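You operate a simulated robot arm through the tools that you are given. There is no shell and no other tool.

You are at the controls of a simulated two-armed robot. One attempt, no reset.

Task
Switch to the upper shaft, set about 50 N on it, slacken the lower tension to zero and jog.

The check looks at the end state, three seconds after you hand in, the way a careful person would. Anything else that was tipped, shoved, dropped, spilled or broken makes it a failure.

Robot
Two 7-joint arms with two-finger parallel grippers on one trunk that stands fixed in place. Base frame: the origin is at the foot of the trunk, x ahead of it, y to its left, z up. Readings come in mm, rad, newtons and seconds.
The left shoulder is at [89, 182, 991], the right one opposite. With the tool pointing down near the work surface each hand reaches from about 260 to 760 mm from the base axis, measured 20 degrees to its own side. Payload 3.91 kg a hand.
Tool frame (each hand has its own): the origin (TCP) lies between the finger pads and is the grasp point; the fingertips stand 30 mm ahead of it; z points along the fingers, y is the line along which they close. The gripper opens to 110 mm. The fingers are 20 mm wide and 10 mm thick; the gripper's body (48 by 112 mm) begins 55 mm behind the TCP.
Orientation is that of the tool frame in the base frame, as a unit quaternion [w, x, y, z]. With the fingers straight down and closing along the base's y, the tool's x points along the base's -x, its y along +y and its z along -z.

Tools
- The arms move only by the tool step_arm. It takes "left_targets", "right_targets" or both (then of equal length, played together; a hand with none holds still); each is a list of rows, each a list of 2 entries, a list of its own where there are three numbers: the shift along the base's x, y, z in mm, then the turn, a rotation vector about the base's x, y, z in degrees. In form: [[[x, y, z], [ax, ay, az]], ...]. A call has 1 to 20 rows; each row shifts and turns the commanded pose from where the row before left it. "left_gripper" and "right_gripper" are, for a hand that has rows, the finger opening in mm, from 0 to 110, set as the call begins (left out, the last holds). Each row takes 0.2 s and may step no farther than 50 mm and 0.15 rad from the row before; otherwise, or with a gripper value out of range, the whole call is refused. A pose out of reach is approached as far as the arm can. The call stops where the force on the tool passes 50 N (or 10 N more than at its start, if that is more) or the arm is blocked; 0.2 s more then pass. The fingers move at their own pace (about 72 mm/s each) and stop on an object; they squeeze with about 30 N. The grip force told is the motor's: it shows also when the fingers shut on nothing. Time passes only in rows, and 0.2 s behind the last, so rows that do not move let the fingers close. The reply holds the time, the measured pose of the TCP, the force on the tool along the base axes, the opening and the grip force, in the units named above and with some noise, with the torque about the TCP (base axes, N m) and any sound that the robot's microphone picked up.
- Cameras (640 x 400 px; columns grow to the right, rows downward): "scene" is now at [249.7, -29.9, 1196.8]; the picture's right is [-0.32, -0.95, 0.00], its down [-0.33, 0.11, -0.94] and it looks along [0.89, -0.30, -0.35] (base axes); focal length 214 px, centre (320, 200). "left" rides on the left gripper at [72, -17, -103] in its tool frame; the picture's right is [0.23, 0.97, 0.00], its down [-0.76, 0.18, -0.62] and it looks along [-0.61, 0.14, 0.78] (tool axes); focal length 222 px, centre (320, 200). "right" rides on the right gripper at [72, 17, -103] in its tool frame; the picture's right is [-0.23, 0.97, 0.00], its down [-0.76, -0.18, -0.62] and it looks along [-0.61, -0.14, 0.78] (tool axes); focal length 222 px, centre (320, 200). There is no depth. A picture from a camera that has moved, and an enlarged one, comes with that camera's place and axes in the base frame and with its lens.
- get_image(camera): a new picture of that camera. It takes no simulated time.
- raise_lower(by): slides the trunk up (or, below 0, down) by that many mm; the arms and the scene camera ride with it, the base frame stays. It gives what a move gives, with no picture.
- turn_head(pan, tilt): turns the head with the scene camera to pan (to the left, within 1.396 rad either way) and tilt (down, from -0.506 to 1.204), counted from straight ahead of the robot. It gives what a move gives.
- enlarge(camera, box): a new picture of the part [left, top, right, bottom] of that camera's present view, enlarged. It takes no simulated time.
- sign_off(): hands the job in; it is judged then, once.

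Places have to be worked out from the pictures, the camera data and where the tool is seen. Open the grippers and draw the arms clear of the work before you hand the job in, unless the task says otherwise.

The tools are called after "Request:" by a JSON object that holds its "fn" and its "kwargs". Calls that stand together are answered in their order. step_arm: Moves the arms, as the interface text tells. Its arguments: {"type":"object","properties":{"left_targets":{"type":"array","items":{"type":"array"}},"left_gripper":{"type":"number"},"right_targets":{"type":"array","items":{"type":"array"}},"right_gripper":{"type":"number"}},"required":[]} The other tools are called the same way: raise_lower (by) slides the trunk up or down; turn_head (pan, tilt) turns the head that bears the scene camera; get_image (camera) takes a picture; enlarge (camera, box) takes an enlarged picture of a part of a camera's view; sign_off () hands the job in.

At the start:

```text
time_s: 0.0
left_eef_pos: [432.2, 6.8, 1173.6]
left_tool_rot: [0.0, 0.0, 1.0, 0.0]
left_contact_force: [0.8, 0.4, 1.3]
left_torque: [0.02, -0.01, -0.03]
left_finger_gap: 109.9
left_finger_force: 0.0
right_eef_pos: [367.0, -335.7, 1097.0]
right_tool_rot: [0.0, 0.0, 1.0, 0.0]
right_contact_force: [0.5, -0.4, -0.2]
right_torque: [-0.04, -0.01, 0.02]
right_finger_gap: 109.8
right_finger_force: 0.0
trunk travel left (down, up): [-250.0, 264.0]
head pan, tilt: [-0.321, 0.354]
```

scene: 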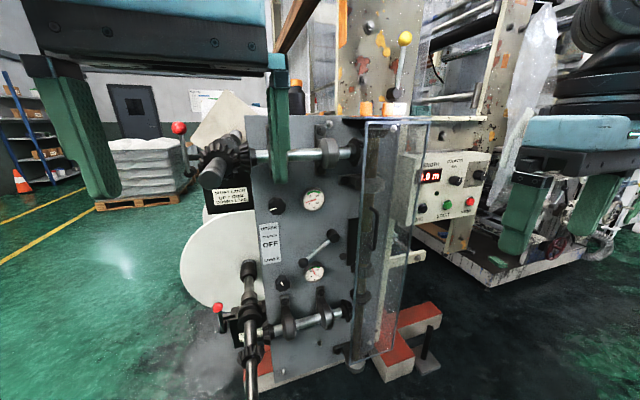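
right: 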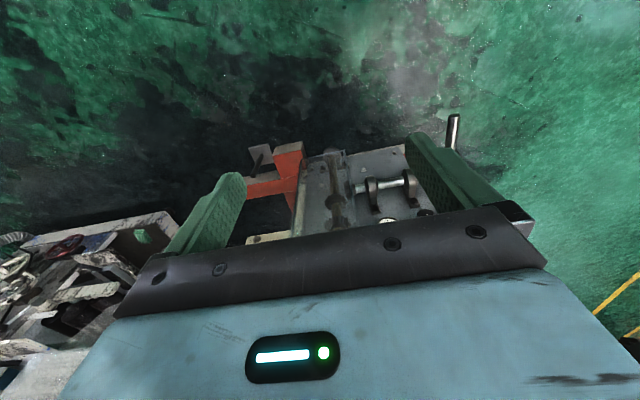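
left: 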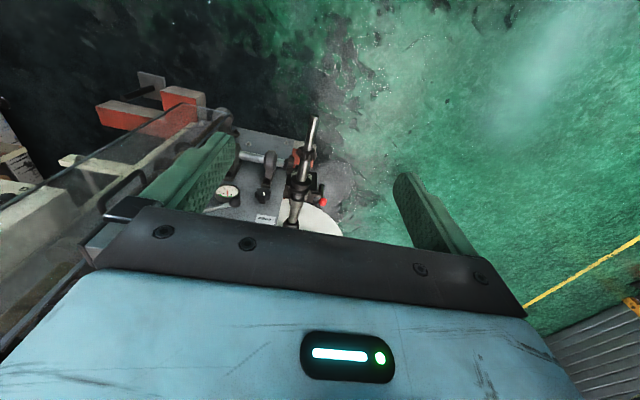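

The scene shows a winder machine with two shafts, gauges, a selector and a panel. I'll enlarge parts of it to read the labels.

Request:
{"fn": "enlarge", "kwargs": {"camera": "scene", "box": [170, 100, 370, 225]}}

Request:
{"fn": "enlarge", "kwargs": {"camera": "scene", "box": [200, 210, 400, 335]}}

Request:
{"fn": "enlarge", "kwargs": {"camera": "scene", "box": [380, 130, 520, 240]}}

Request:
{"fn": "enlarge", "kwargs": {"camera": "scene", "box": [200, 250, 380, 400]}}

Request:
{"fn": "enlarge", "kwargs": {"camera": "scene", "box": [270, 0, 450, 130]}}

```text
3.20 times, centred on (270, 162) of scene
camera zoom: at [249.7, -29.9, 1196.8], right [-0.32, -0.95, 0.0], down [-0.33, 0.11, -0.94], along [0.89, -0.3, -0.35], focal length 686 px, centre (480, 320)
```

zoom: 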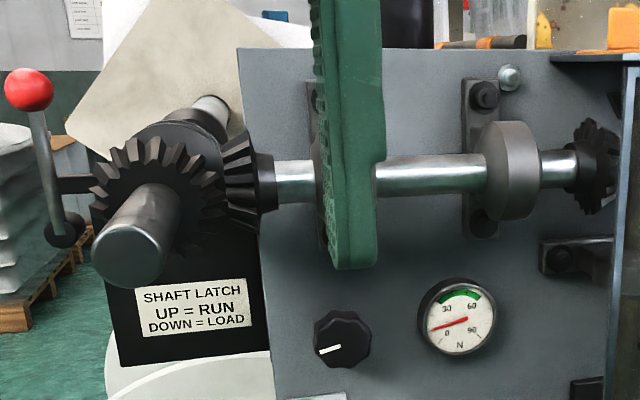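

```text
3.20 times, centred on (300, 272) of scene
camera zoom: at [249.7, -29.9, 1196.8], right [-0.32, -0.95, 0.0], down [-0.33, 0.11, -0.94], along [0.89, -0.3, -0.35], focal length 686 px, centre (384, -32)
```

zoom: 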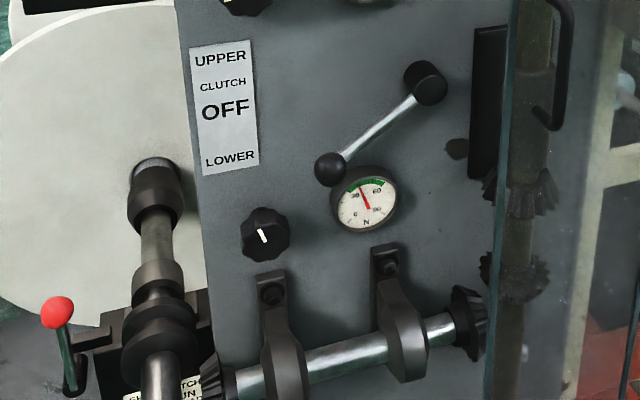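

```text
3.64 times, centred on (450, 185) of scene
camera zoom: at [249.7, -29.9, 1196.8], right [-0.32, -0.95, 0.0], down [-0.33, 0.11, -0.94], along [0.89, -0.3, -0.35], focal length 780 px, centre (-153, 254)
```

zoom: 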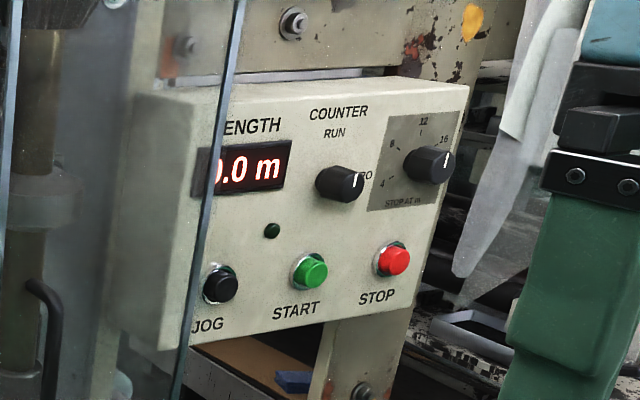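

```text
2.67 times, centred on (290, 325) of scene
camera zoom: at [249.7, -29.9, 1196.8], right [-0.32, -0.95, 0.0], down [-0.33, 0.11, -0.94], along [0.89, -0.3, -0.35], focal length 572 px, centre (400, -133)
```

zoom: 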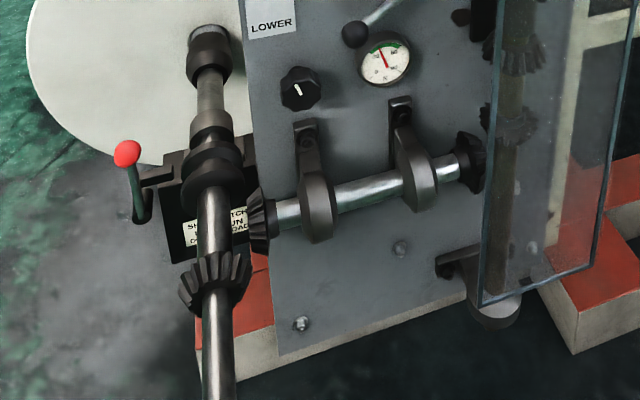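

```text
3.08 times, centred on (360, 65) of scene
camera zoom: at [249.7, -29.9, 1196.8], right [-0.32, -0.95, 0.0], down [-0.33, 0.11, -0.94], along [0.89, -0.3, -0.35], focal length 660 px, centre (197, 615)
```

zoom: 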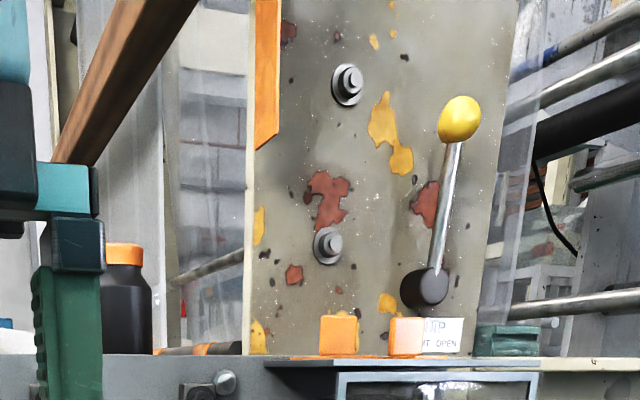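

The clutch lever points down towards LOWER. The upper gauge reads about 0 N and the lower about 40 N. I'll turn the head to see more of the surroundings before moving an arm.

Request:
{"fn": "turn_head", "kwargs": {"pan": -0.321, "tilt": -0.1}}

Request:
{"fn": "get_image", "kwargs": {"camera": "scene"}}

Request:
{"fn": "turn_head", "kwargs": {"pan": -0.4, "tilt": 0.8}}

Request:
{"fn": "get_image", "kwargs": {"camera": "scene"}}

```text
time_s: 0.9
left_eef_pos: [431.9, 7.4, 1173.5]
left_tool_rot: [0.0, 0.0, 1.0, 0.0]
left_contact_force: [-0.9, 1.0, -0.2]
left_torque: [-0.01, 0.0, -0.01]
left_finger_gap: 110.0
left_finger_force: 0.0
right_eef_pos: [366.8, -336.3, 1097.5]
right_tool_rot: [0.0, 0.0, 1.0, -0.001]
right_contact_force: [-0.5, -0.2, -0.1]
right_torque: [0.0, -0.01, 0.03]
right_finger_gap: 110.0
right_finger_force: 0.1
trunk travel left (down, up): [-250.0, 264.0]
head pan, tilt: [-0.321, -0.099]
```

```text
taken
camera scene: at [244.0, -28.1, 1238.3], right [-0.32, -0.95, 0.0], down [0.09, -0.03, -1.0], along [0.94, -0.31, 0.1], focal length 214 px, centre (320, 200)
```

scene: 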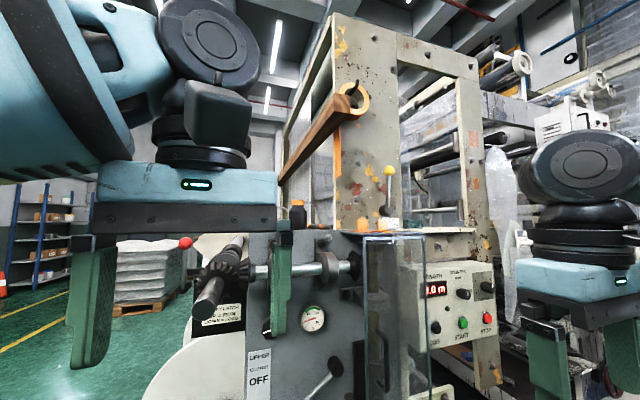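

```text
time_s: 2.1
left_eef_pos: [433.2, 8.3, 1172.3]
left_tool_rot: [-0.002, -0.002, 1.0, -0.001]
left_contact_force: [-0.6, 1.0, 0.3]
left_torque: [-0.03, 0.01, 0.01]
left_finger_gap: 110.1
left_finger_force: 0.1
right_eef_pos: [366.5, -335.3, 1096.7]
right_tool_rot: [0.0, -0.001, 1.0, 0.0]
right_contact_force: [-0.7, 0.2, 0.6]
right_torque: [-0.01, 0.01, 0.01]
right_finger_gap: 110.0
right_finger_force: 0.1
trunk travel left (down, up): [-250.0, 264.0]
head pan, tilt: [-0.4, 0.799]
```

```text
taken
camera scene: at [247.9, -33.3, 1189.8], right [-0.35, -0.94, 0.0], down [-0.39, 0.15, -0.91], along [0.85, -0.32, -0.42], focal length 214 px, centre (320, 200)
```

scene: 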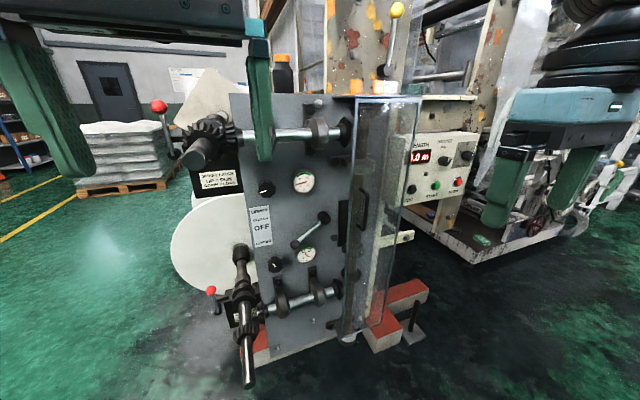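

The last picture seems to have been taken while the head was still moving, so I'll take it again.

Request:
{"fn": "get_image", "kwargs": {"camera": "scene"}}

```text
taken
camera scene: at [247.9, -33.3, 1189.8], right [-0.35, -0.94, 0.0], down [-0.39, 0.15, -0.91], along [0.85, -0.32, -0.42], focal length 214 px, centre (320, 200)
```

scene: 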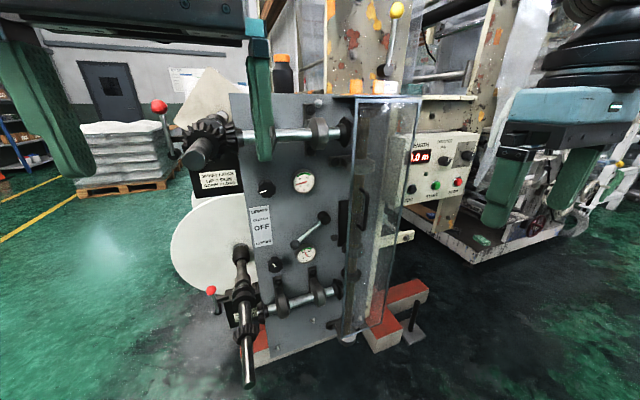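

I'll lift the left hand and draw it to the left, so the scene camera gets a free view of the panel.

Request:
{"fn": "step_arm", "kwargs": {"left_targets": [[[0, 0, 40], [0, 0, 0]], [[-30, 20, 20], [0, 0, 0]], [[-30, 35, 0], [0, 0, 0]], [[-30, 35, 0], [0, 0, 0]], [[-20, 40, 0], [0, 0, 0]], [[0, 45, 0], [0, 0, 0]], [[0, 45, 0], [0, 0, 0]], [[0, 45, 0], [0, 0, 0]], [[0, 45, 0], [0, 0, 0]]]}}

Request:
{"fn": "get_image", "kwargs": {"camera": "scene"}}

Request:
{"fn": "get_image", "kwargs": {"camera": "left"}}

```text
time_s: 2.9
left_eef_pos: [393.8, 46.6, 1176.6]
left_tool_rot: [-0.003, -0.023, 1.0, -0.002]
left_contact_force: [0.2, -0.1, -0.1]
left_torque: [0.01, 0.02, 0.03]
left_finger_gap: 110.1
left_finger_force: 0.2
left hand out of reach, approached as far as the arm can: row 1, 2
right_eef_pos: [367.7, -334.9, 1097.1]
right_tool_rot: [0.0, 0.001, 1.0, 0.0]
right_contact_force: [0.1, -0.9, 0.4]
right_torque: [0.03, 0.0, 0.02]
right_finger_gap: 110.0
right_finger_force: 0.0
trunk travel left (down, up): [-250.0, 264.0]
head pan, tilt: [-0.4, 0.799]
stopped in row 3 (left hand): the force on the tool passed its limit at 106 N (the readings are from after the stop); the commanded pose is now the measured one
```

```text
taken
camera scene: at [254.1, -14.0, 1193.7], right [-0.14, -0.99, 0.0], down [-0.37, 0.05, -0.93], along [0.92, -0.13, -0.38], focal length 214 px, centre (320, 200)
```

scene: 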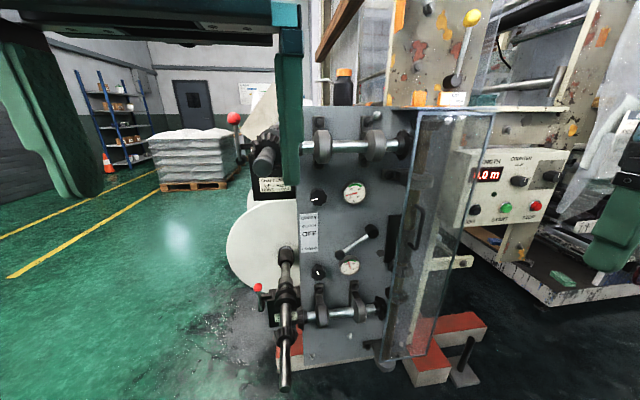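

```text
taken
camera left: at [322.6, 26.7, 1279.7], right [-0.27, 0.96, 0.0], down [0.76, 0.21, 0.62], along [0.59, 0.16, -0.79], focal length 222 px, centre (320, 200)
```

left: 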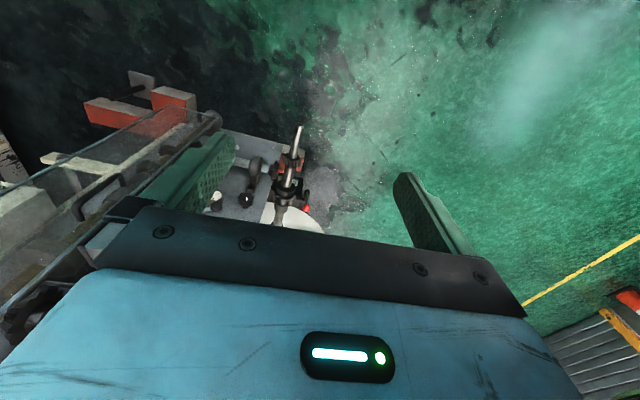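

The left arm and the head touched, because my head tilt pushed into the arm. I'll ease the head back first, then move the left arm away to the left.

Request:
{"fn": "turn_head", "kwargs": {"pan": -0.3, "tilt": 0.2}}

```text
time_s: 3.9
left_eef_pos: [387.6, 47.8, 1179.4]
left_tool_rot: [0.002, -0.019, 1.0, -0.005]
left_contact_force: [0.3, -0.4, 0.1]
left_torque: [0.0, -0.02, 0.02]
left_finger_gap: 110.1
left_finger_force: 0.0
right_eef_pos: [366.6, -336.0, 1096.0]
right_tool_rot: [0.001, 0.0, 1.0, 0.0]
right_contact_force: [-0.3, 0.6, 0.0]
right_torque: [-0.01, -0.01, -0.02]
right_finger_gap: 109.8
right_finger_force: 0.1
trunk travel left (down, up): [-250.0, 264.0]
head pan, tilt: [-0.3, 0.201]
```

Request:
{"fn": "get_image", "kwargs": {"camera": "scene"}}

```text
taken
camera scene: at [250.5, -28.2, 1211.1], right [-0.3, -0.96, 0.0], down [-0.19, 0.06, -0.98], along [0.94, -0.29, -0.2], focal length 214 px, centre (320, 200)
```

scene: 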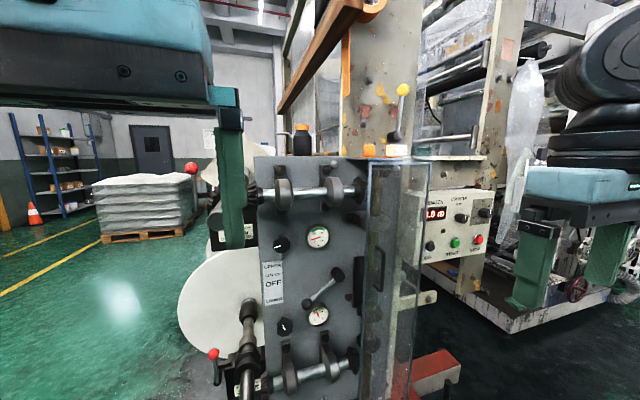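

The head is free again. Now I'll move the left hand straight to the left, away from the head.

Request:
{"fn": "step_arm", "kwargs": {"left_targets": [[[0, 30, 0], [0, 0, 0]], [[0, 40, 0], [0, 0, 0]], [[0, 40, -10], [0, 0, 0]], [[0, 40, -10], [0, 0, 0]], [[0, 40, -10], [0, 0, 0]], [[0, 40, -10], [0, 0, 0]]]}}

Request:
{"fn": "get_image", "kwargs": {"camera": "scene"}}

Request:
{"fn": "get_image", "kwargs": {"camera": "left"}}

```text
time_s: 5.3
left_eef_pos: [391.3, 265.3, 1108.6]
left_tool_rot: [0.002, -0.019, 1.0, -0.006]
left_contact_force: [-0.5, -0.2, 0.2]
left_torque: [0.0, 0.02, -0.01]
left_finger_gap: 110.0
left_finger_force: 0.0
left hand out of reach, approached as far as the arm can: row 2, 4, 5, 6
right_eef_pos: [366.7, -335.4, 1096.6]
right_tool_rot: [0.0, 0.0, 1.0, 0.0]
right_contact_force: [-0.3, 0.3, 0.1]
right_torque: [-0.01, -0.02, 0.0]
right_finger_gap: 109.8
right_finger_force: 0.1
trunk travel left (down, up): [-250.0, 264.0]
head pan, tilt: [-0.3, 0.201]
```

```text
taken
camera scene: at [250.4, -27.4, 1211.2], right [-0.3, -0.96, 0.0], down [-0.19, 0.06, -0.98], along [0.94, -0.29, -0.2], focal length 214 px, centre (320, 200)
```

scene: 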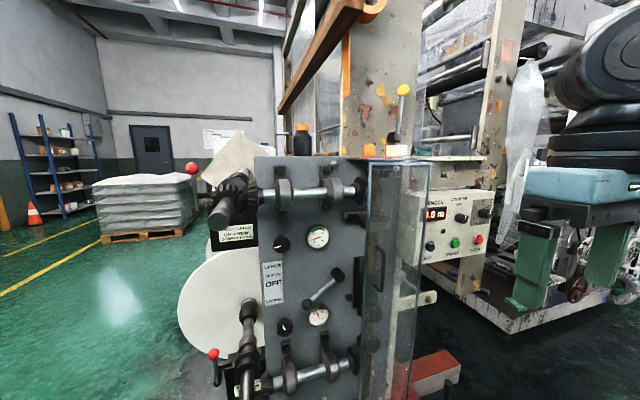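

```text
taken
camera left: at [320.8, 245.6, 1211.8], right [-0.27, 0.96, -0.01], down [0.75, 0.21, 0.62], along [0.6, 0.16, -0.78], focal length 222 px, centre (320, 200)
```

left: 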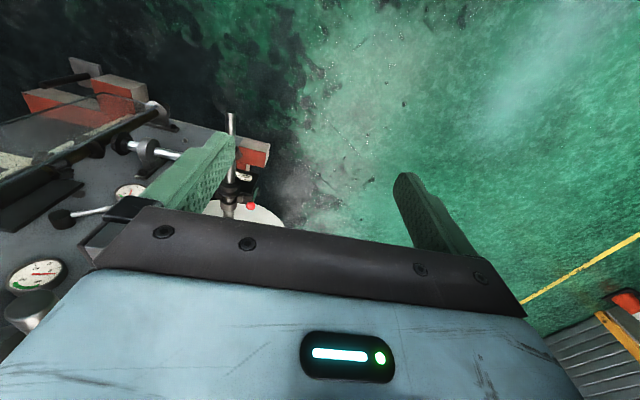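

The left hand is clear and the view of the panel is open. I'll take enlarged pictures here, then raise the trunk for a stereo baseline.

Request:
{"fn": "enlarge", "kwargs": {"camera": "scene", "box": [180, 150, 340, 250]}}

Request:
{"fn": "enlarge", "kwargs": {"camera": "scene", "box": [200, 250, 440, 400]}}

Request:
{"fn": "enlarge", "kwargs": {"camera": "scene", "box": [340, 150, 500, 250]}}

Request:
{"fn": "raise_lower", "kwargs": {"by": 180}}

Request:
{"fn": "get_image", "kwargs": {"camera": "scene"}}

```text
4.00 times, centred on (260, 200) of scene
camera zoom: at [250.4, -27.4, 1211.2], right [-0.3, -0.96, 0.0], down [-0.19, 0.06, -0.98], along [0.94, -0.29, -0.2], focal length 858 px, centre (560, 200)
```

zoom: 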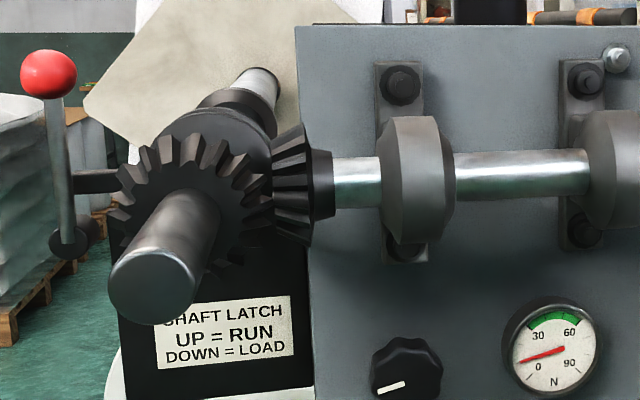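

```text
2.67 times, centred on (320, 325) of scene
camera zoom: at [250.4, -27.4, 1211.2], right [-0.3, -0.96, 0.0], down [-0.19, 0.06, -0.98], along [0.94, -0.29, -0.2], focal length 572 px, centre (320, -133)
```

zoom: 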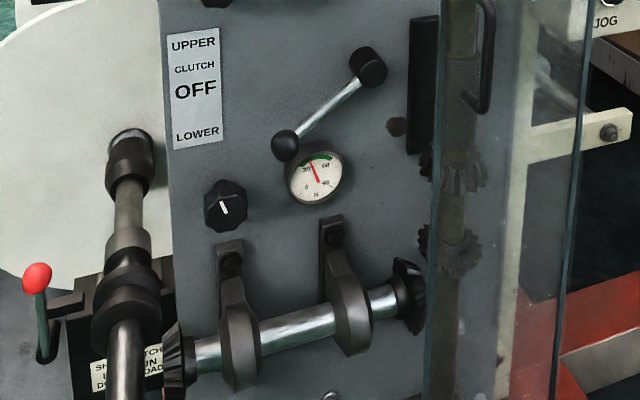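

```text
4.00 times, centred on (420, 200) of scene
camera zoom: at [250.4, -27.4, 1211.2], right [-0.3, -0.96, 0.0], down [-0.19, 0.06, -0.98], along [0.94, -0.29, -0.2], focal length 858 px, centre (-80, 200)
```

zoom: 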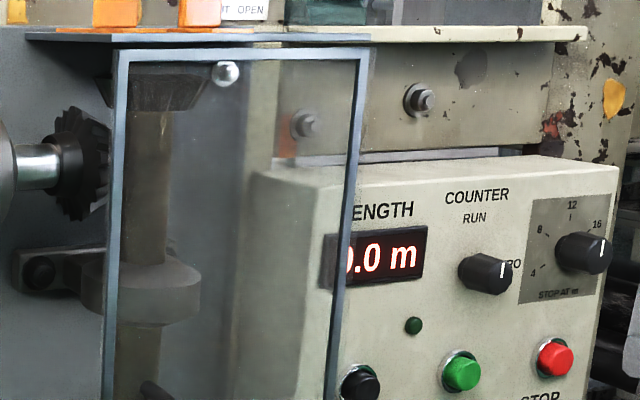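

```text
time_s: 7.3
left_eef_pos: [393.5, 263.3, 1290.5]
left_tool_rot: [0.001, -0.02, 1.0, -0.005]
left_contact_force: [0.8, 0.4, -0.1]
left_torque: [-0.01, 0.0, 0.02]
left_finger_gap: 109.8
left_finger_force: 0.1
right_eef_pos: [366.7, -336.6, 1276.7]
right_tool_rot: [0.0, 0.0, 1.0, 0.0]
right_contact_force: [0.3, -0.2, 0.5]
right_torque: [0.01, 0.03, -0.02]
right_finger_gap: 110.6
right_finger_force: 0.1
trunk travel left (down, up): [-430.0, 84.0]
head pan, tilt: [-0.3, 0.201]
```

```text
taken
camera scene: at [189.9, -28.2, 1401.9], right [-0.3, -0.96, 0.0], down [-0.19, 0.06, -0.98], along [0.94, -0.29, -0.2], focal length 214 px, centre (320, 200)
```

scene: 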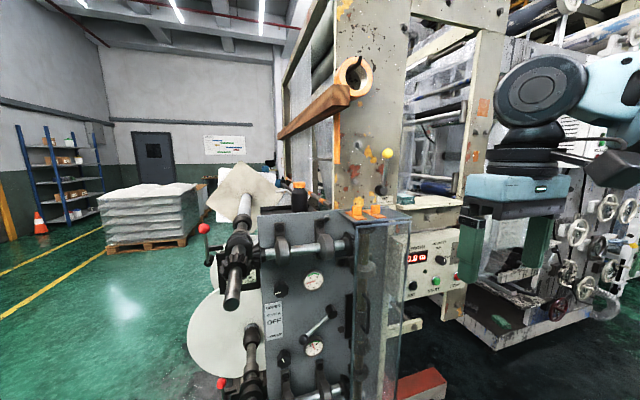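

I'll enlarge the same areas from this height to triangulate.

Request:
{"fn": "enlarge", "kwargs": {"camera": "scene", "box": [180, 200, 340, 300]}}

Request:
{"fn": "enlarge", "kwargs": {"camera": "scene", "box": [200, 250, 440, 400]}}

Request:
{"fn": "enlarge", "kwargs": {"camera": "scene", "box": [330, 200, 490, 300]}}

Request:
{"fn": "enlarge", "kwargs": {"camera": "scene", "box": [270, 130, 430, 230]}}

```text
4.00 times, centred on (260, 250) of scene
camera zoom: at [189.9, -28.2, 1401.9], right [-0.3, -0.96, 0.0], down [-0.19, 0.06, -0.98], along [0.94, -0.29, -0.2], focal length 858 px, centre (560, 0)
```

zoom: 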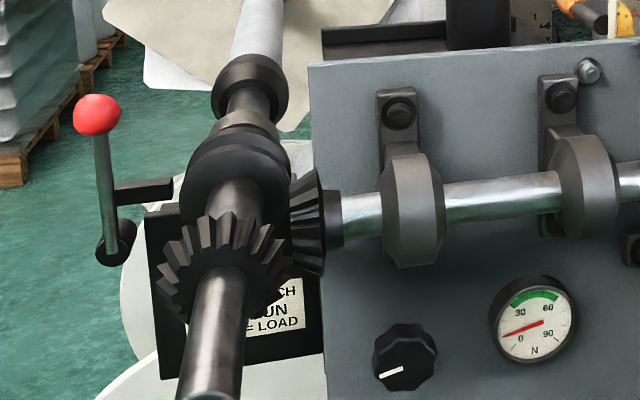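

```text
2.67 times, centred on (320, 325) of scene
camera zoom: at [189.9, -28.2, 1401.9], right [-0.3, -0.96, 0.0], down [-0.19, 0.06, -0.98], along [0.94, -0.29, -0.2], focal length 572 px, centre (320, -133)
```

zoom: 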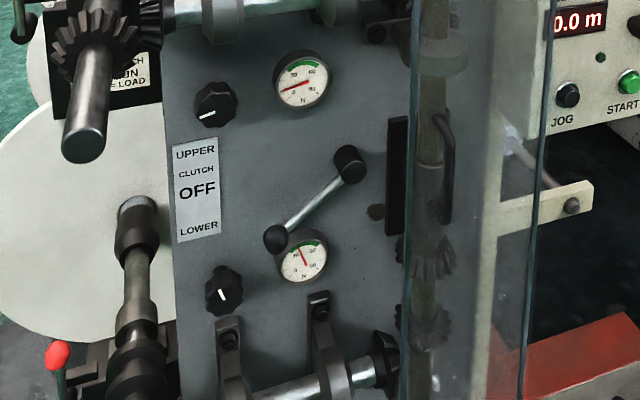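

```text
4.00 times, centred on (410, 250) of scene
camera zoom: at [189.9, -28.2, 1401.9], right [-0.3, -0.96, 0.0], down [-0.19, 0.06, -0.98], along [0.94, -0.29, -0.2], focal length 858 px, centre (-40, 0)
```

zoom: 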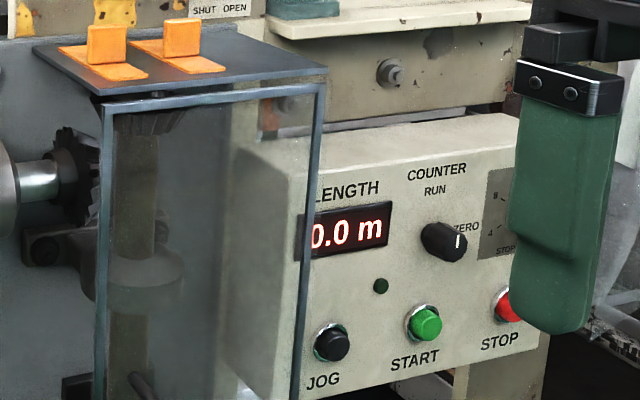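

```text
4.00 times, centred on (350, 180) of scene
camera zoom: at [189.9, -28.2, 1401.9], right [-0.3, -0.96, 0.0], down [-0.19, 0.06, -0.98], along [0.94, -0.29, -0.2], focal length 858 px, centre (200, 280)
```

zoom: 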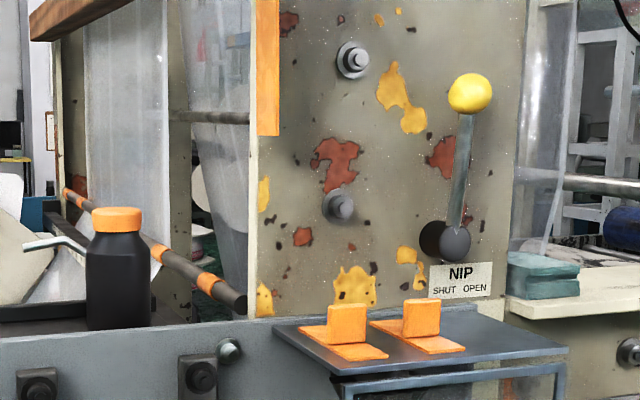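

Triangulating puts these points at about:
- Panel plane: x 885
- Clutch pivot: (880, -287, 806), knob (855, -170, 737)
- Upper tension knob: (852, -95, 961)
- Lower tension knob: (865, -95, 658)
- JOG: (803, -599, 907)

Reach is tight, so I'll lower the trunk to bring the shoulders level with the work.

Request:
{"fn": "raise_lower", "kwargs": {"by": -300}}

Request:
{"fn": "get_image", "kwargs": {"camera": "scene"}}

```text
time_s: 10.3
left_eef_pos: [438.9, 264.1, 943.3]
left_tool_rot: [-0.061, -0.019, 0.998, -0.004]
left_contact_force: [-0.5, 1.4, -0.4]
left_torque: [0.0, -0.03, -0.02]
left_finger_gap: 110.2
left_finger_force: 0.0
right_eef_pos: [365.9, -335.9, 976.7]
right_tool_rot: [0.001, 0.0, 1.0, 0.0]
right_contact_force: [0.4, 0.7, -1.0]
right_torque: [0.03, -0.01, -0.01]
right_finger_gap: 109.8
right_finger_force: 0.1
trunk travel left (down, up): [-130.0, 384.0]
head pan, tilt: [-0.3, 0.201]
```

```text
taken
camera scene: at [296.2, -28.1, 1074.2], right [-0.3, -0.96, 0.0], down [-0.19, 0.06, -0.98], along [0.94, -0.29, -0.2], focal length 214 px, centre (320, 200)
```

scene: 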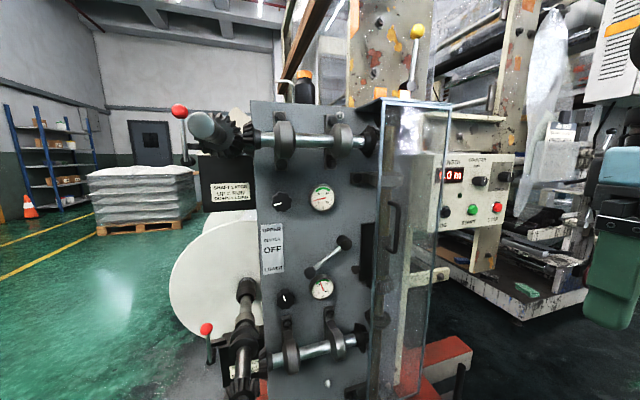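

The view is good and the left hand is free, with low force. I'll enlarge from here to refine the positions.

Request:
{"fn": "enlarge", "kwargs": {"camera": "scene", "box": [240, 170, 400, 270]}}

Request:
{"fn": "enlarge", "kwargs": {"camera": "scene", "box": [240, 250, 400, 350]}}

Request:
{"fn": "enlarge", "kwargs": {"camera": "scene", "box": [380, 130, 540, 230]}}

Request:
{"fn": "enlarge", "kwargs": {"camera": "scene", "box": [160, 90, 320, 190]}}

Request:
{"fn": "get_image", "kwargs": {"camera": "right"}}

```text
4.00 times, centred on (320, 220) of scene
camera zoom: at [296.2, -28.1, 1074.2], right [-0.3, -0.96, 0.0], down [-0.19, 0.06, -0.98], along [0.94, -0.29, -0.2], focal length 858 px, centre (320, 120)
```

zoom: 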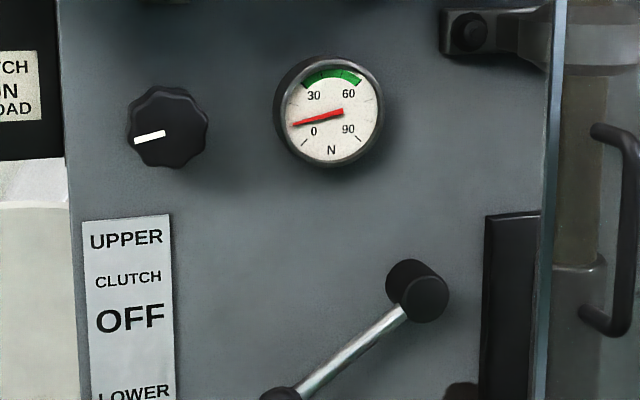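

```text
4.00 times, centred on (320, 300) of scene
camera zoom: at [296.2, -28.1, 1074.2], right [-0.3, -0.96, 0.0], down [-0.19, 0.06, -0.98], along [0.94, -0.29, -0.2], focal length 858 px, centre (320, -200)
```

zoom: 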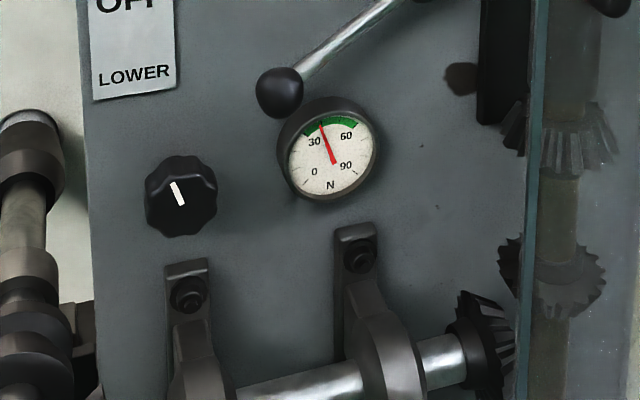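

```text
4.00 times, centred on (460, 180) of scene
camera zoom: at [296.2, -28.1, 1074.2], right [-0.3, -0.96, 0.0], down [-0.19, 0.06, -0.98], along [0.94, -0.29, -0.2], focal length 858 px, centre (-240, 280)
```

zoom: 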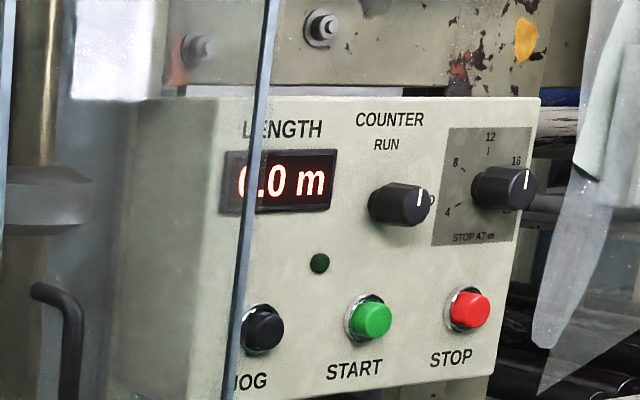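

```text
4.00 times, centred on (240, 140) of scene
camera zoom: at [296.2, -28.1, 1074.2], right [-0.3, -0.96, 0.0], down [-0.19, 0.06, -0.98], along [0.94, -0.29, -0.2], focal length 858 px, centre (640, 440)
```

zoom: 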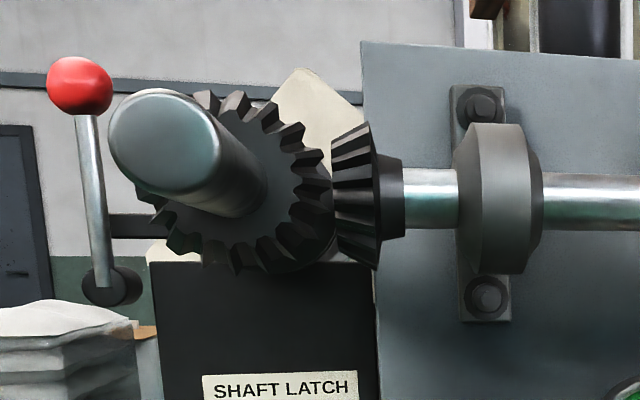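

```text
taken
camera right: at [293.2, -319.8, 1080.0], right [0.23, 0.97, 0.0], down [0.76, -0.18, 0.62], along [0.61, -0.14, -0.78], focal length 222 px, centre (320, 200)
```

right: 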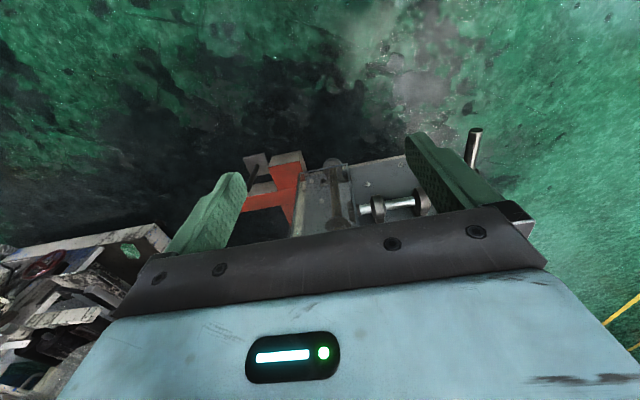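

The tension knobs appear to match their gauges: about 3° per newton, with zero at lower left. The upper one sits near 9 N and the lower near 38 N. I'll now swing the right hand to point forward (+x) while moving it to a staging place in front of the panel.

Request:
{"fn": "step_arm", "kwargs": {"right_targets": [[[16, 7, -14], [0, -7.5, 0]], [[16, 7, -14], [0, -7.5, 0]], [[16, 7, -14], [0, -7.5, 0]], [[16, 7, -14], [0, -7.5, 0]], [[16, 7, -14], [0, -7.5, 0]], [[16, 7, -14], [0, -7.5, 0]], [[16, 7, -14], [0, -7.5, 0]], [[16, 7, -14], [0, -7.5, 0]], [[16, 7, -14], [0, -7.5, 0]], [[16, 7, -14], [0, -7.5, 0]], [[16, 7, -14], [0, -7.5, 0]], [[16, 7, -14], [0, -7.5, 0]]], "right_gripper": 0}}

Request:
{"fn": "get_image", "kwargs": {"camera": "scene"}}

Request:
{"fn": "get_image", "kwargs": {"camera": "right"}}

```text
time_s: 12.9
left_eef_pos: [440.8, 263.1, 942.8]
left_tool_rot: [-0.062, -0.021, 0.998, -0.004]
left_contact_force: [-0.8, 0.2, 0.3]
left_torque: [-0.03, -0.02, 0.01]
left_finger_gap: 109.9
left_finger_force: 0.0
right_eef_pos: [589.5, -256.9, 822.1]
right_tool_rot: [0.707, -0.001, 0.707, 0.001]
right_contact_force: [-0.8, 0.0, -0.1]
right_torque: [-0.05, -0.03, 0.02]
right_finger_gap: 0.1
right_finger_force: 29.8
right hand out of reach, approached as far as the arm can: row 7, 8, 9
trunk travel left (down, up): [-130.0, 384.0]
head pan, tilt: [-0.3, 0.201]
```

```text
taken
camera scene: at [296.8, -28.3, 1073.9], right [-0.3, -0.96, 0.0], down [-0.19, 0.06, -0.98], along [0.94, -0.29, -0.2], focal length 214 px, centre (320, 200)
```

scene: 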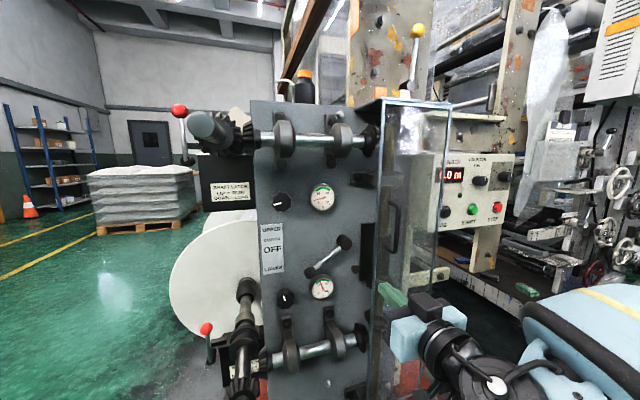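

```text
taken
camera right: at [487.5, -239.9, 750.3], right [0.0, 0.97, 0.23], down [-0.62, -0.18, 0.76], along [0.78, -0.14, 0.61], focal length 222 px, centre (320, 200)
```

right: 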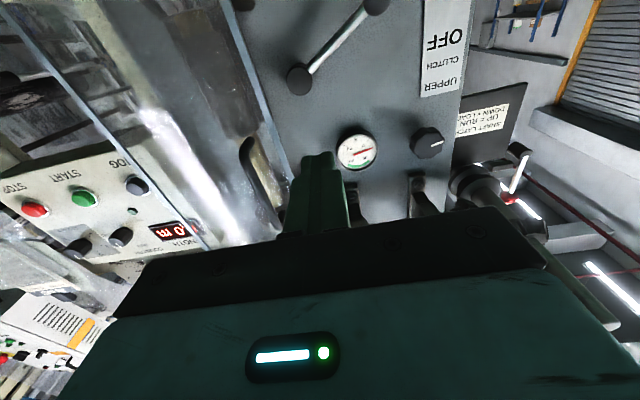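

The fingertips project exactly where seen, so the calibration is good. I'll move the closed fingers to below and just left of the clutch knob, still well in front of the panel.

Request:
{"fn": "step_arm", "kwargs": {"right_targets": [[[15, 24, -31], [0, 0, 0]], [[15, 24, -31], [0, 0, 0]], [[20, 24, -31], [0, 0, 0]], [[30, 23, -31], [0, 0, 0]], [[30, 0, 0], [0, 0, 0]], [[30, 0, 0], [0, 0, 0]], [[20, 0, 0], [0, 0, 0]], [[0, 0, 0], [0, 0, 0]]]}}

Request:
{"fn": "get_image", "kwargs": {"camera": "scene"}}

Request:
{"fn": "get_image", "kwargs": {"camera": "right"}}

```text
time_s: 14.7
left_eef_pos: [440.0, 264.0, 943.4]
left_tool_rot: [-0.061, -0.02, 0.998, -0.004]
left_contact_force: [0.3, 0.2, 0.3]
left_torque: [0.01, -0.01, 0.01]
left_finger_gap: 109.7
left_finger_force: 0.1
right_eef_pos: [748.3, -160.8, 698.3]
right_tool_rot: [0.707, 0.0, 0.707, 0.0]
right_contact_force: [-0.1, 1.1, -0.1]
right_torque: [0.02, -0.02, 0.03]
right_finger_gap: 0.0
right_finger_force: 29.8
trunk travel left (down, up): [-130.0, 384.0]
head pan, tilt: [-0.3, 0.201]
```

```text
taken
camera scene: at [296.4, -28.1, 1074.1], right [-0.3, -0.96, 0.0], down [-0.19, 0.06, -0.98], along [0.94, -0.29, -0.2], focal length 214 px, centre (320, 200)
```

scene: 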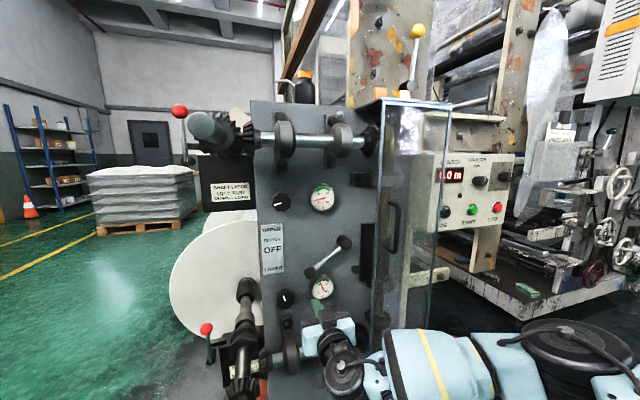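

```text
taken
camera right: at [645.8, -144.8, 625.8], right [0.0, 0.97, 0.23], down [-0.62, -0.18, 0.76], along [0.78, -0.14, 0.61], focal length 222 px, centre (320, 200)
```

right: 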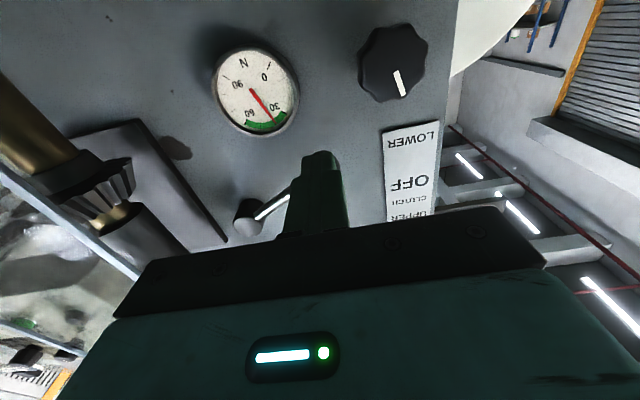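

No contact so far. I'll advance about 80 mm so the fingertips sit below the clutch knob.

Request:
{"fn": "step_arm", "kwargs": {"right_targets": [[[20, 0, 0], [0, 0, 0]], [[20, 0, 0], [0, 0, 0]], [[20, 0, 0], [0, 0, 0]], [[20, 0, 0], [0, 0, 0]], [[0, 0, 0], [0, 0, 0]]]}}

Request:
{"fn": "enlarge", "kwargs": {"camera": "scene", "box": [240, 220, 400, 320]}}

Request:
{"fn": "get_image", "kwargs": {"camera": "right"}}

```text
time_s: 15.9
left_eef_pos: [439.2, 265.2, 941.6]
left_tool_rot: [-0.062, -0.02, 0.998, -0.003]
left_contact_force: [-0.3, 0.4, -0.1]
left_torque: [0.01, 0.03, -0.01]
left_finger_gap: 110.1
left_finger_force: 0.1
right_eef_pos: [807.2, -198.3, 710.0]
right_tool_rot: [0.707, 0.0, 0.707, 0.0]
right_contact_force: [0.1, -0.3, -0.7]
right_torque: [-0.01, -0.01, 0.02]
right_finger_gap: 0.0
right_finger_force: 30.2
right hand out of reach, approached as far as the arm can: row 1, 2, 3, 4
trunk travel left (down, up): [-130.0, 384.0]
head pan, tilt: [-0.3, 0.201]
```

```text
4.00 times, centred on (320, 270) of scene
camera zoom: at [296.5, -28.2, 1074.1], right [-0.3, -0.96, 0.0], down [-0.19, 0.06, -0.98], along [0.94, -0.29, -0.2], focal length 858 px, centre (320, -80)
```

zoom: 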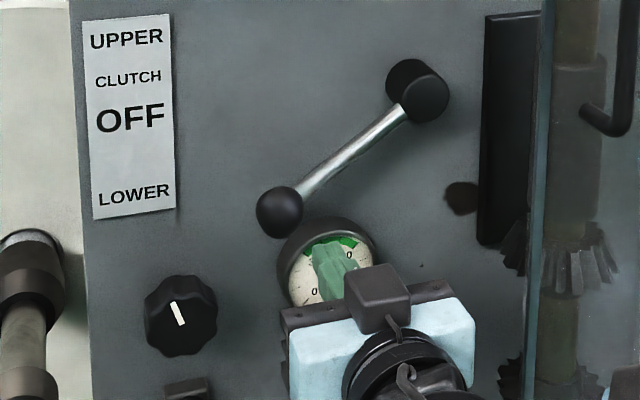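

```text
taken
camera right: at [704.1, -182.5, 635.7], right [0.0, 0.97, 0.23], down [-0.62, -0.18, 0.76], along [0.78, -0.14, 0.61], focal length 222 px, centre (320, 200)
```

right: 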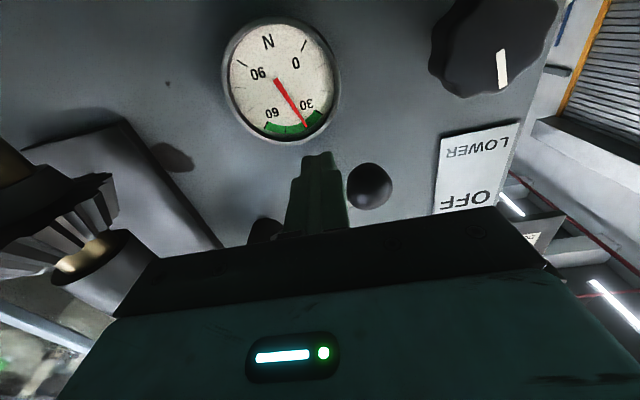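

The arm ran to its reach limit about 25 mm short. I'll back off, raise the hand by 130 mm and then lower the trunk the rest of the way, which also brings the shoulders forward.

Request:
{"fn": "step_arm", "kwargs": {"right_targets": [[[-30, 0, 0], [0, 0, 0]], [[-30, 0, 0], [0, 0, 0]], [[-30, 10, 20], [0, 0, 0]], [[-30, 10, 35], [0, 0, 0]], [[-30, 10, 35], [0, 0, 0]], [[0, 8, 35], [0, 0, 0]]]}}

Request:
{"fn": "raise_lower", "kwargs": {"by": -125}}

Request:
{"fn": "get_image", "kwargs": {"camera": "scene"}}

```text
time_s: 17.3
left_eef_pos: [439.8, 264.7, 943.6]
left_tool_rot: [-0.062, -0.02, 0.998, -0.004]
left_contact_force: [0.1, -0.5, -0.2]
left_torque: [0.03, 0.01, 0.02]
left_finger_gap: 110.1
left_finger_force: 0.0
right_eef_pos: [658.8, -159.1, 834.3]
right_tool_rot: [0.707, -0.001, 0.707, 0.0]
right_contact_force: [0.5, -0.7, 0.1]
right_torque: [-0.01, -0.02, 0.0]
right_finger_gap: 0.0
right_finger_force: 29.7
trunk travel left (down, up): [-130.0, 384.0]
head pan, tilt: [-0.3, 0.201]
```

```text
time_s: 18.8
left_eef_pos: [474.8, 263.5, 801.6]
left_tool_rot: [-0.097, -0.021, 0.995, -0.004]
left_contact_force: [0.4, -0.2, -0.2]
left_torque: [0.02, 0.0, -0.01]
left_finger_gap: 109.9
left_finger_force: 0.1
right_eef_pos: [657.7, -159.5, 708.9]
right_tool_rot: [0.708, 0.0, 0.706, -0.001]
right_contact_force: [0.4, 0.7, 0.2]
right_torque: [0.02, 0.01, 0.02]
right_finger_gap: 0.3
right_finger_force: 30.2
trunk travel left (down, up): [-5.0, 509.0]
head pan, tilt: [-0.3, 0.201]
```

```text
taken
camera scene: at [336.3, -28.1, 949.0], right [-0.3, -0.96, 0.0], down [-0.19, 0.06, -0.98], along [0.94, -0.29, -0.2], focal length 214 px, centre (320, 200)
```

scene: 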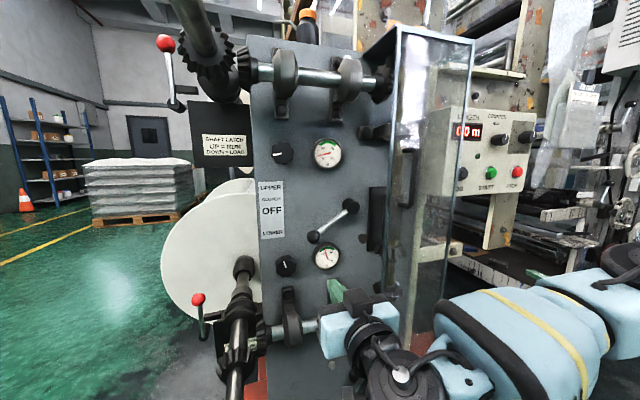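

The shoulders came forward and the hand is at (658, -160, 709). I'll advance to below the clutch knob again.

Request:
{"fn": "step_arm", "kwargs": {"right_targets": [[[30, 0, -11], [0, 0, 0]], [[40, 0, 0], [0, 0, 0]], [[30, 0, 0], [0, 0, 0]], [[30, 0, 0], [0, 0, 0]], [[20, 0, 0], [0, 0, 0]], [[20, 0, 0], [0, 0, 0]], [[0, 0, 0], [0, 0, 0]]]}}

Request:
{"fn": "enlarge", "kwargs": {"camera": "scene", "box": [240, 180, 400, 280]}}

Request:
{"fn": "get_image", "kwargs": {"camera": "right"}}

```text
time_s: 20.4
left_eef_pos: [473.9, 262.5, 801.6]
left_tool_rot: [-0.097, -0.022, 0.995, -0.004]
left_contact_force: [0.0, 0.2, -0.2]
left_torque: [-0.01, -0.03, 0.02]
left_finger_gap: 110.0
left_finger_force: 0.1
right_eef_pos: [815.2, -161.2, 698.8]
right_tool_rot: [0.707, 0.0, 0.707, 0.0]
right_contact_force: [0.0, -0.7, -0.7]
right_torque: [-0.03, 0.0, 0.02]
right_finger_gap: 0.3
right_finger_force: 29.8
right hand out of reach, approached as far as the arm can: row 6
trunk travel left (down, up): [-5.0, 509.0]
head pan, tilt: [-0.3, 0.201]
```

```text
4.00 times, centred on (320, 230) of scene
camera zoom: at [336.5, -28.2, 948.9], right [-0.3, -0.96, 0.0], down [-0.19, 0.06, -0.98], along [0.94, -0.29, -0.2], focal length 858 px, centre (320, 80)
```

zoom: 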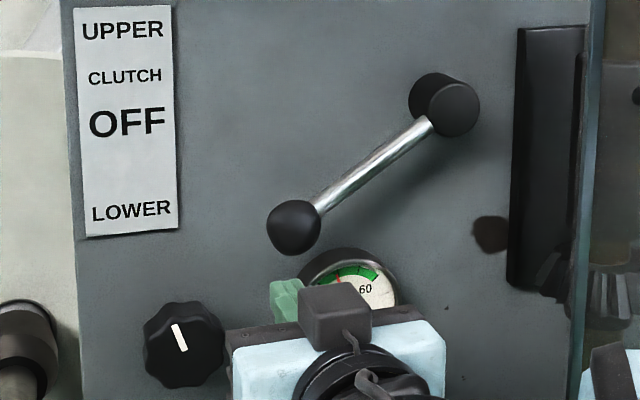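

```text
taken
camera right: at [713.1, -144.5, 625.1], right [0.0, 0.97, 0.23], down [-0.62, -0.18, 0.76], along [0.78, -0.14, 0.61], focal length 222 px, centre (320, 200)
```

right: 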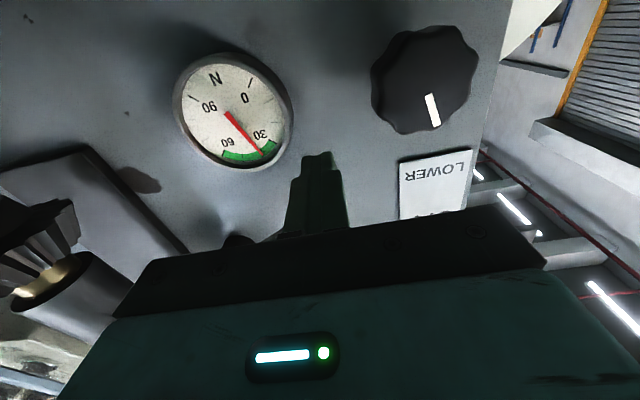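

Request:
{"fn": "get_image", "kwargs": {"camera": "scene"}}

```text
taken
camera scene: at [336.5, -28.2, 948.9], right [-0.3, -0.96, 0.0], down [-0.19, 0.06, -0.98], along [0.94, -0.29, -0.2], focal length 214 px, centre (320, 200)
```

scene: 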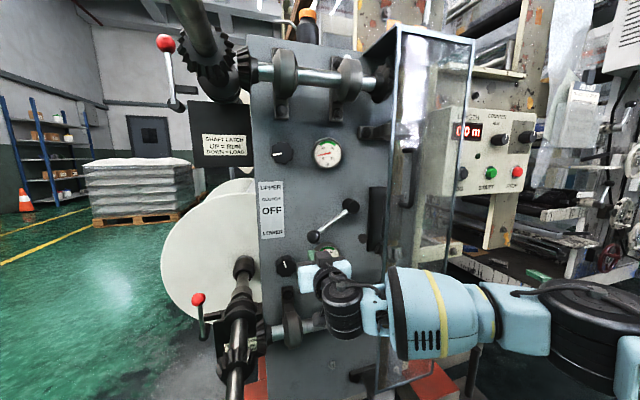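

The elbow is clearly still bent, so the limit may be joint-related. I'll try small forward steps to get a bit more depth.

Request:
{"fn": "step_arm", "kwargs": {"right_targets": [[[5, 0, 0], [0, 0, 0]], [[5, 0, 0], [0, 0, 0]], [[5, 0, 0], [0, 0, 0]], [[5, 0, 0], [0, 0, 0]]]}}

Request:
{"fn": "get_image", "kwargs": {"camera": "scene"}}

```text
time_s: 21.4
left_eef_pos: [474.1, 263.2, 802.0]
left_tool_rot: [-0.096, -0.021, 0.995, -0.005]
left_contact_force: [1.1, 0.2, -0.4]
left_torque: [-0.01, -0.01, -0.03]
left_finger_gap: 109.7
left_finger_force: 0.0
right_eef_pos: [819.9, -161.2, 696.7]
right_tool_rot: [0.707, 0.0, 0.707, 0.0]
right_contact_force: [0.3, 0.3, 0.3]
right_torque: [-0.03, 0.01, 0.03]
right_finger_gap: 0.1
right_finger_force: 30.0
right hand out of reach, approached as far as the arm can: row 2, 3, 4
trunk travel left (down, up): [-5.0, 509.0]
head pan, tilt: [-0.3, 0.201]
```

```text
taken
camera scene: at [336.4, -28.2, 949.0], right [-0.3, -0.96, 0.0], down [-0.19, 0.06, -0.98], along [0.94, -0.29, -0.2], focal length 214 px, centre (320, 200)
```

scene: 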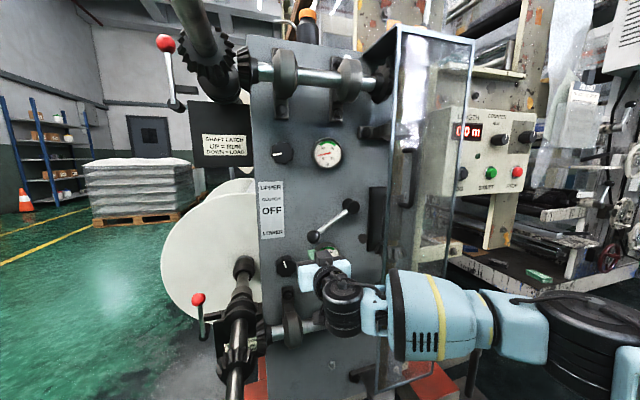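

The limit is at about x 820. I'll retract and try rolling the hand, which changes the wrist configuration and may extend the reach.

Request:
{"fn": "step_arm", "kwargs": {"right_targets": [[[-40, 0, 0], [0, 0, 0]], [[-40, 0, 0], [0, 0, 0]], [[-30, 0, 0], [8, 0, 0]], [[0, 0, 0], [8, 0, 0]], [[0, 0, 0], [8, 0, 0]], [[0, 0, 0], [8, 0, 0]], [[0, 0, 0], [8, 0, 0]], [[0, 0, 0], [8, 0, 0]], [[0, 0, 0], [8, 0, 0]], [[0, 0, 0], [8, 0, 0]], [[0, 0, 0], [8, 0, 0]], [[0, 0, 0], [8, 0, 0]], [[0, 0, 0], [8, 0, 0]]]}}

Request:
{"fn": "get_image", "kwargs": {"camera": "scene"}}

Request:
{"fn": "get_image", "kwargs": {"camera": "right"}}

```text
time_s: 24.2
left_eef_pos: [474.7, 262.8, 801.8]
left_tool_rot: [-0.097, -0.021, 0.995, -0.005]
left_contact_force: [0.0, -0.2, -0.9]
left_torque: [0.02, -0.02, 0.02]
left_finger_gap: 110.0
left_finger_force: 0.1
right_eef_pos: [710.0, -164.7, 697.3]
right_tool_rot: [0.508, 0.492, 0.508, 0.492]
right_contact_force: [0.4, 0.4, 0.3]
right_torque: [0.0, 0.0, 0.02]
right_finger_gap: 0.0
right_finger_force: 29.8
trunk travel left (down, up): [-5.0, 509.0]
head pan, tilt: [-0.3, 0.201]
```

```text
taken
camera scene: at [336.5, -28.2, 948.9], right [-0.3, -0.96, 0.0], down [-0.19, 0.06, -0.98], along [0.94, -0.29, -0.2], focal length 214 px, centre (320, 200)
```

scene: 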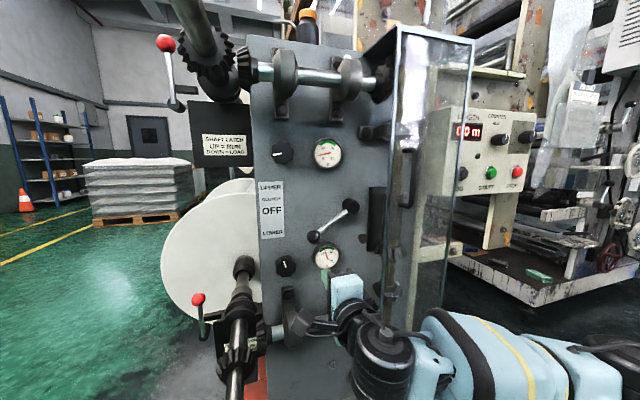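

```text
taken
camera right: at [607.1, -91.6, 711.3], right [0.0, -0.2, 0.98], down [-0.62, -0.77, -0.15], along [0.78, -0.61, -0.12], focal length 222 px, centre (320, 200)
```

right: 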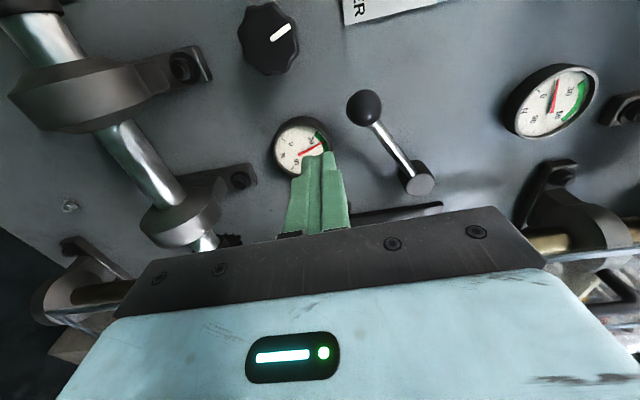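

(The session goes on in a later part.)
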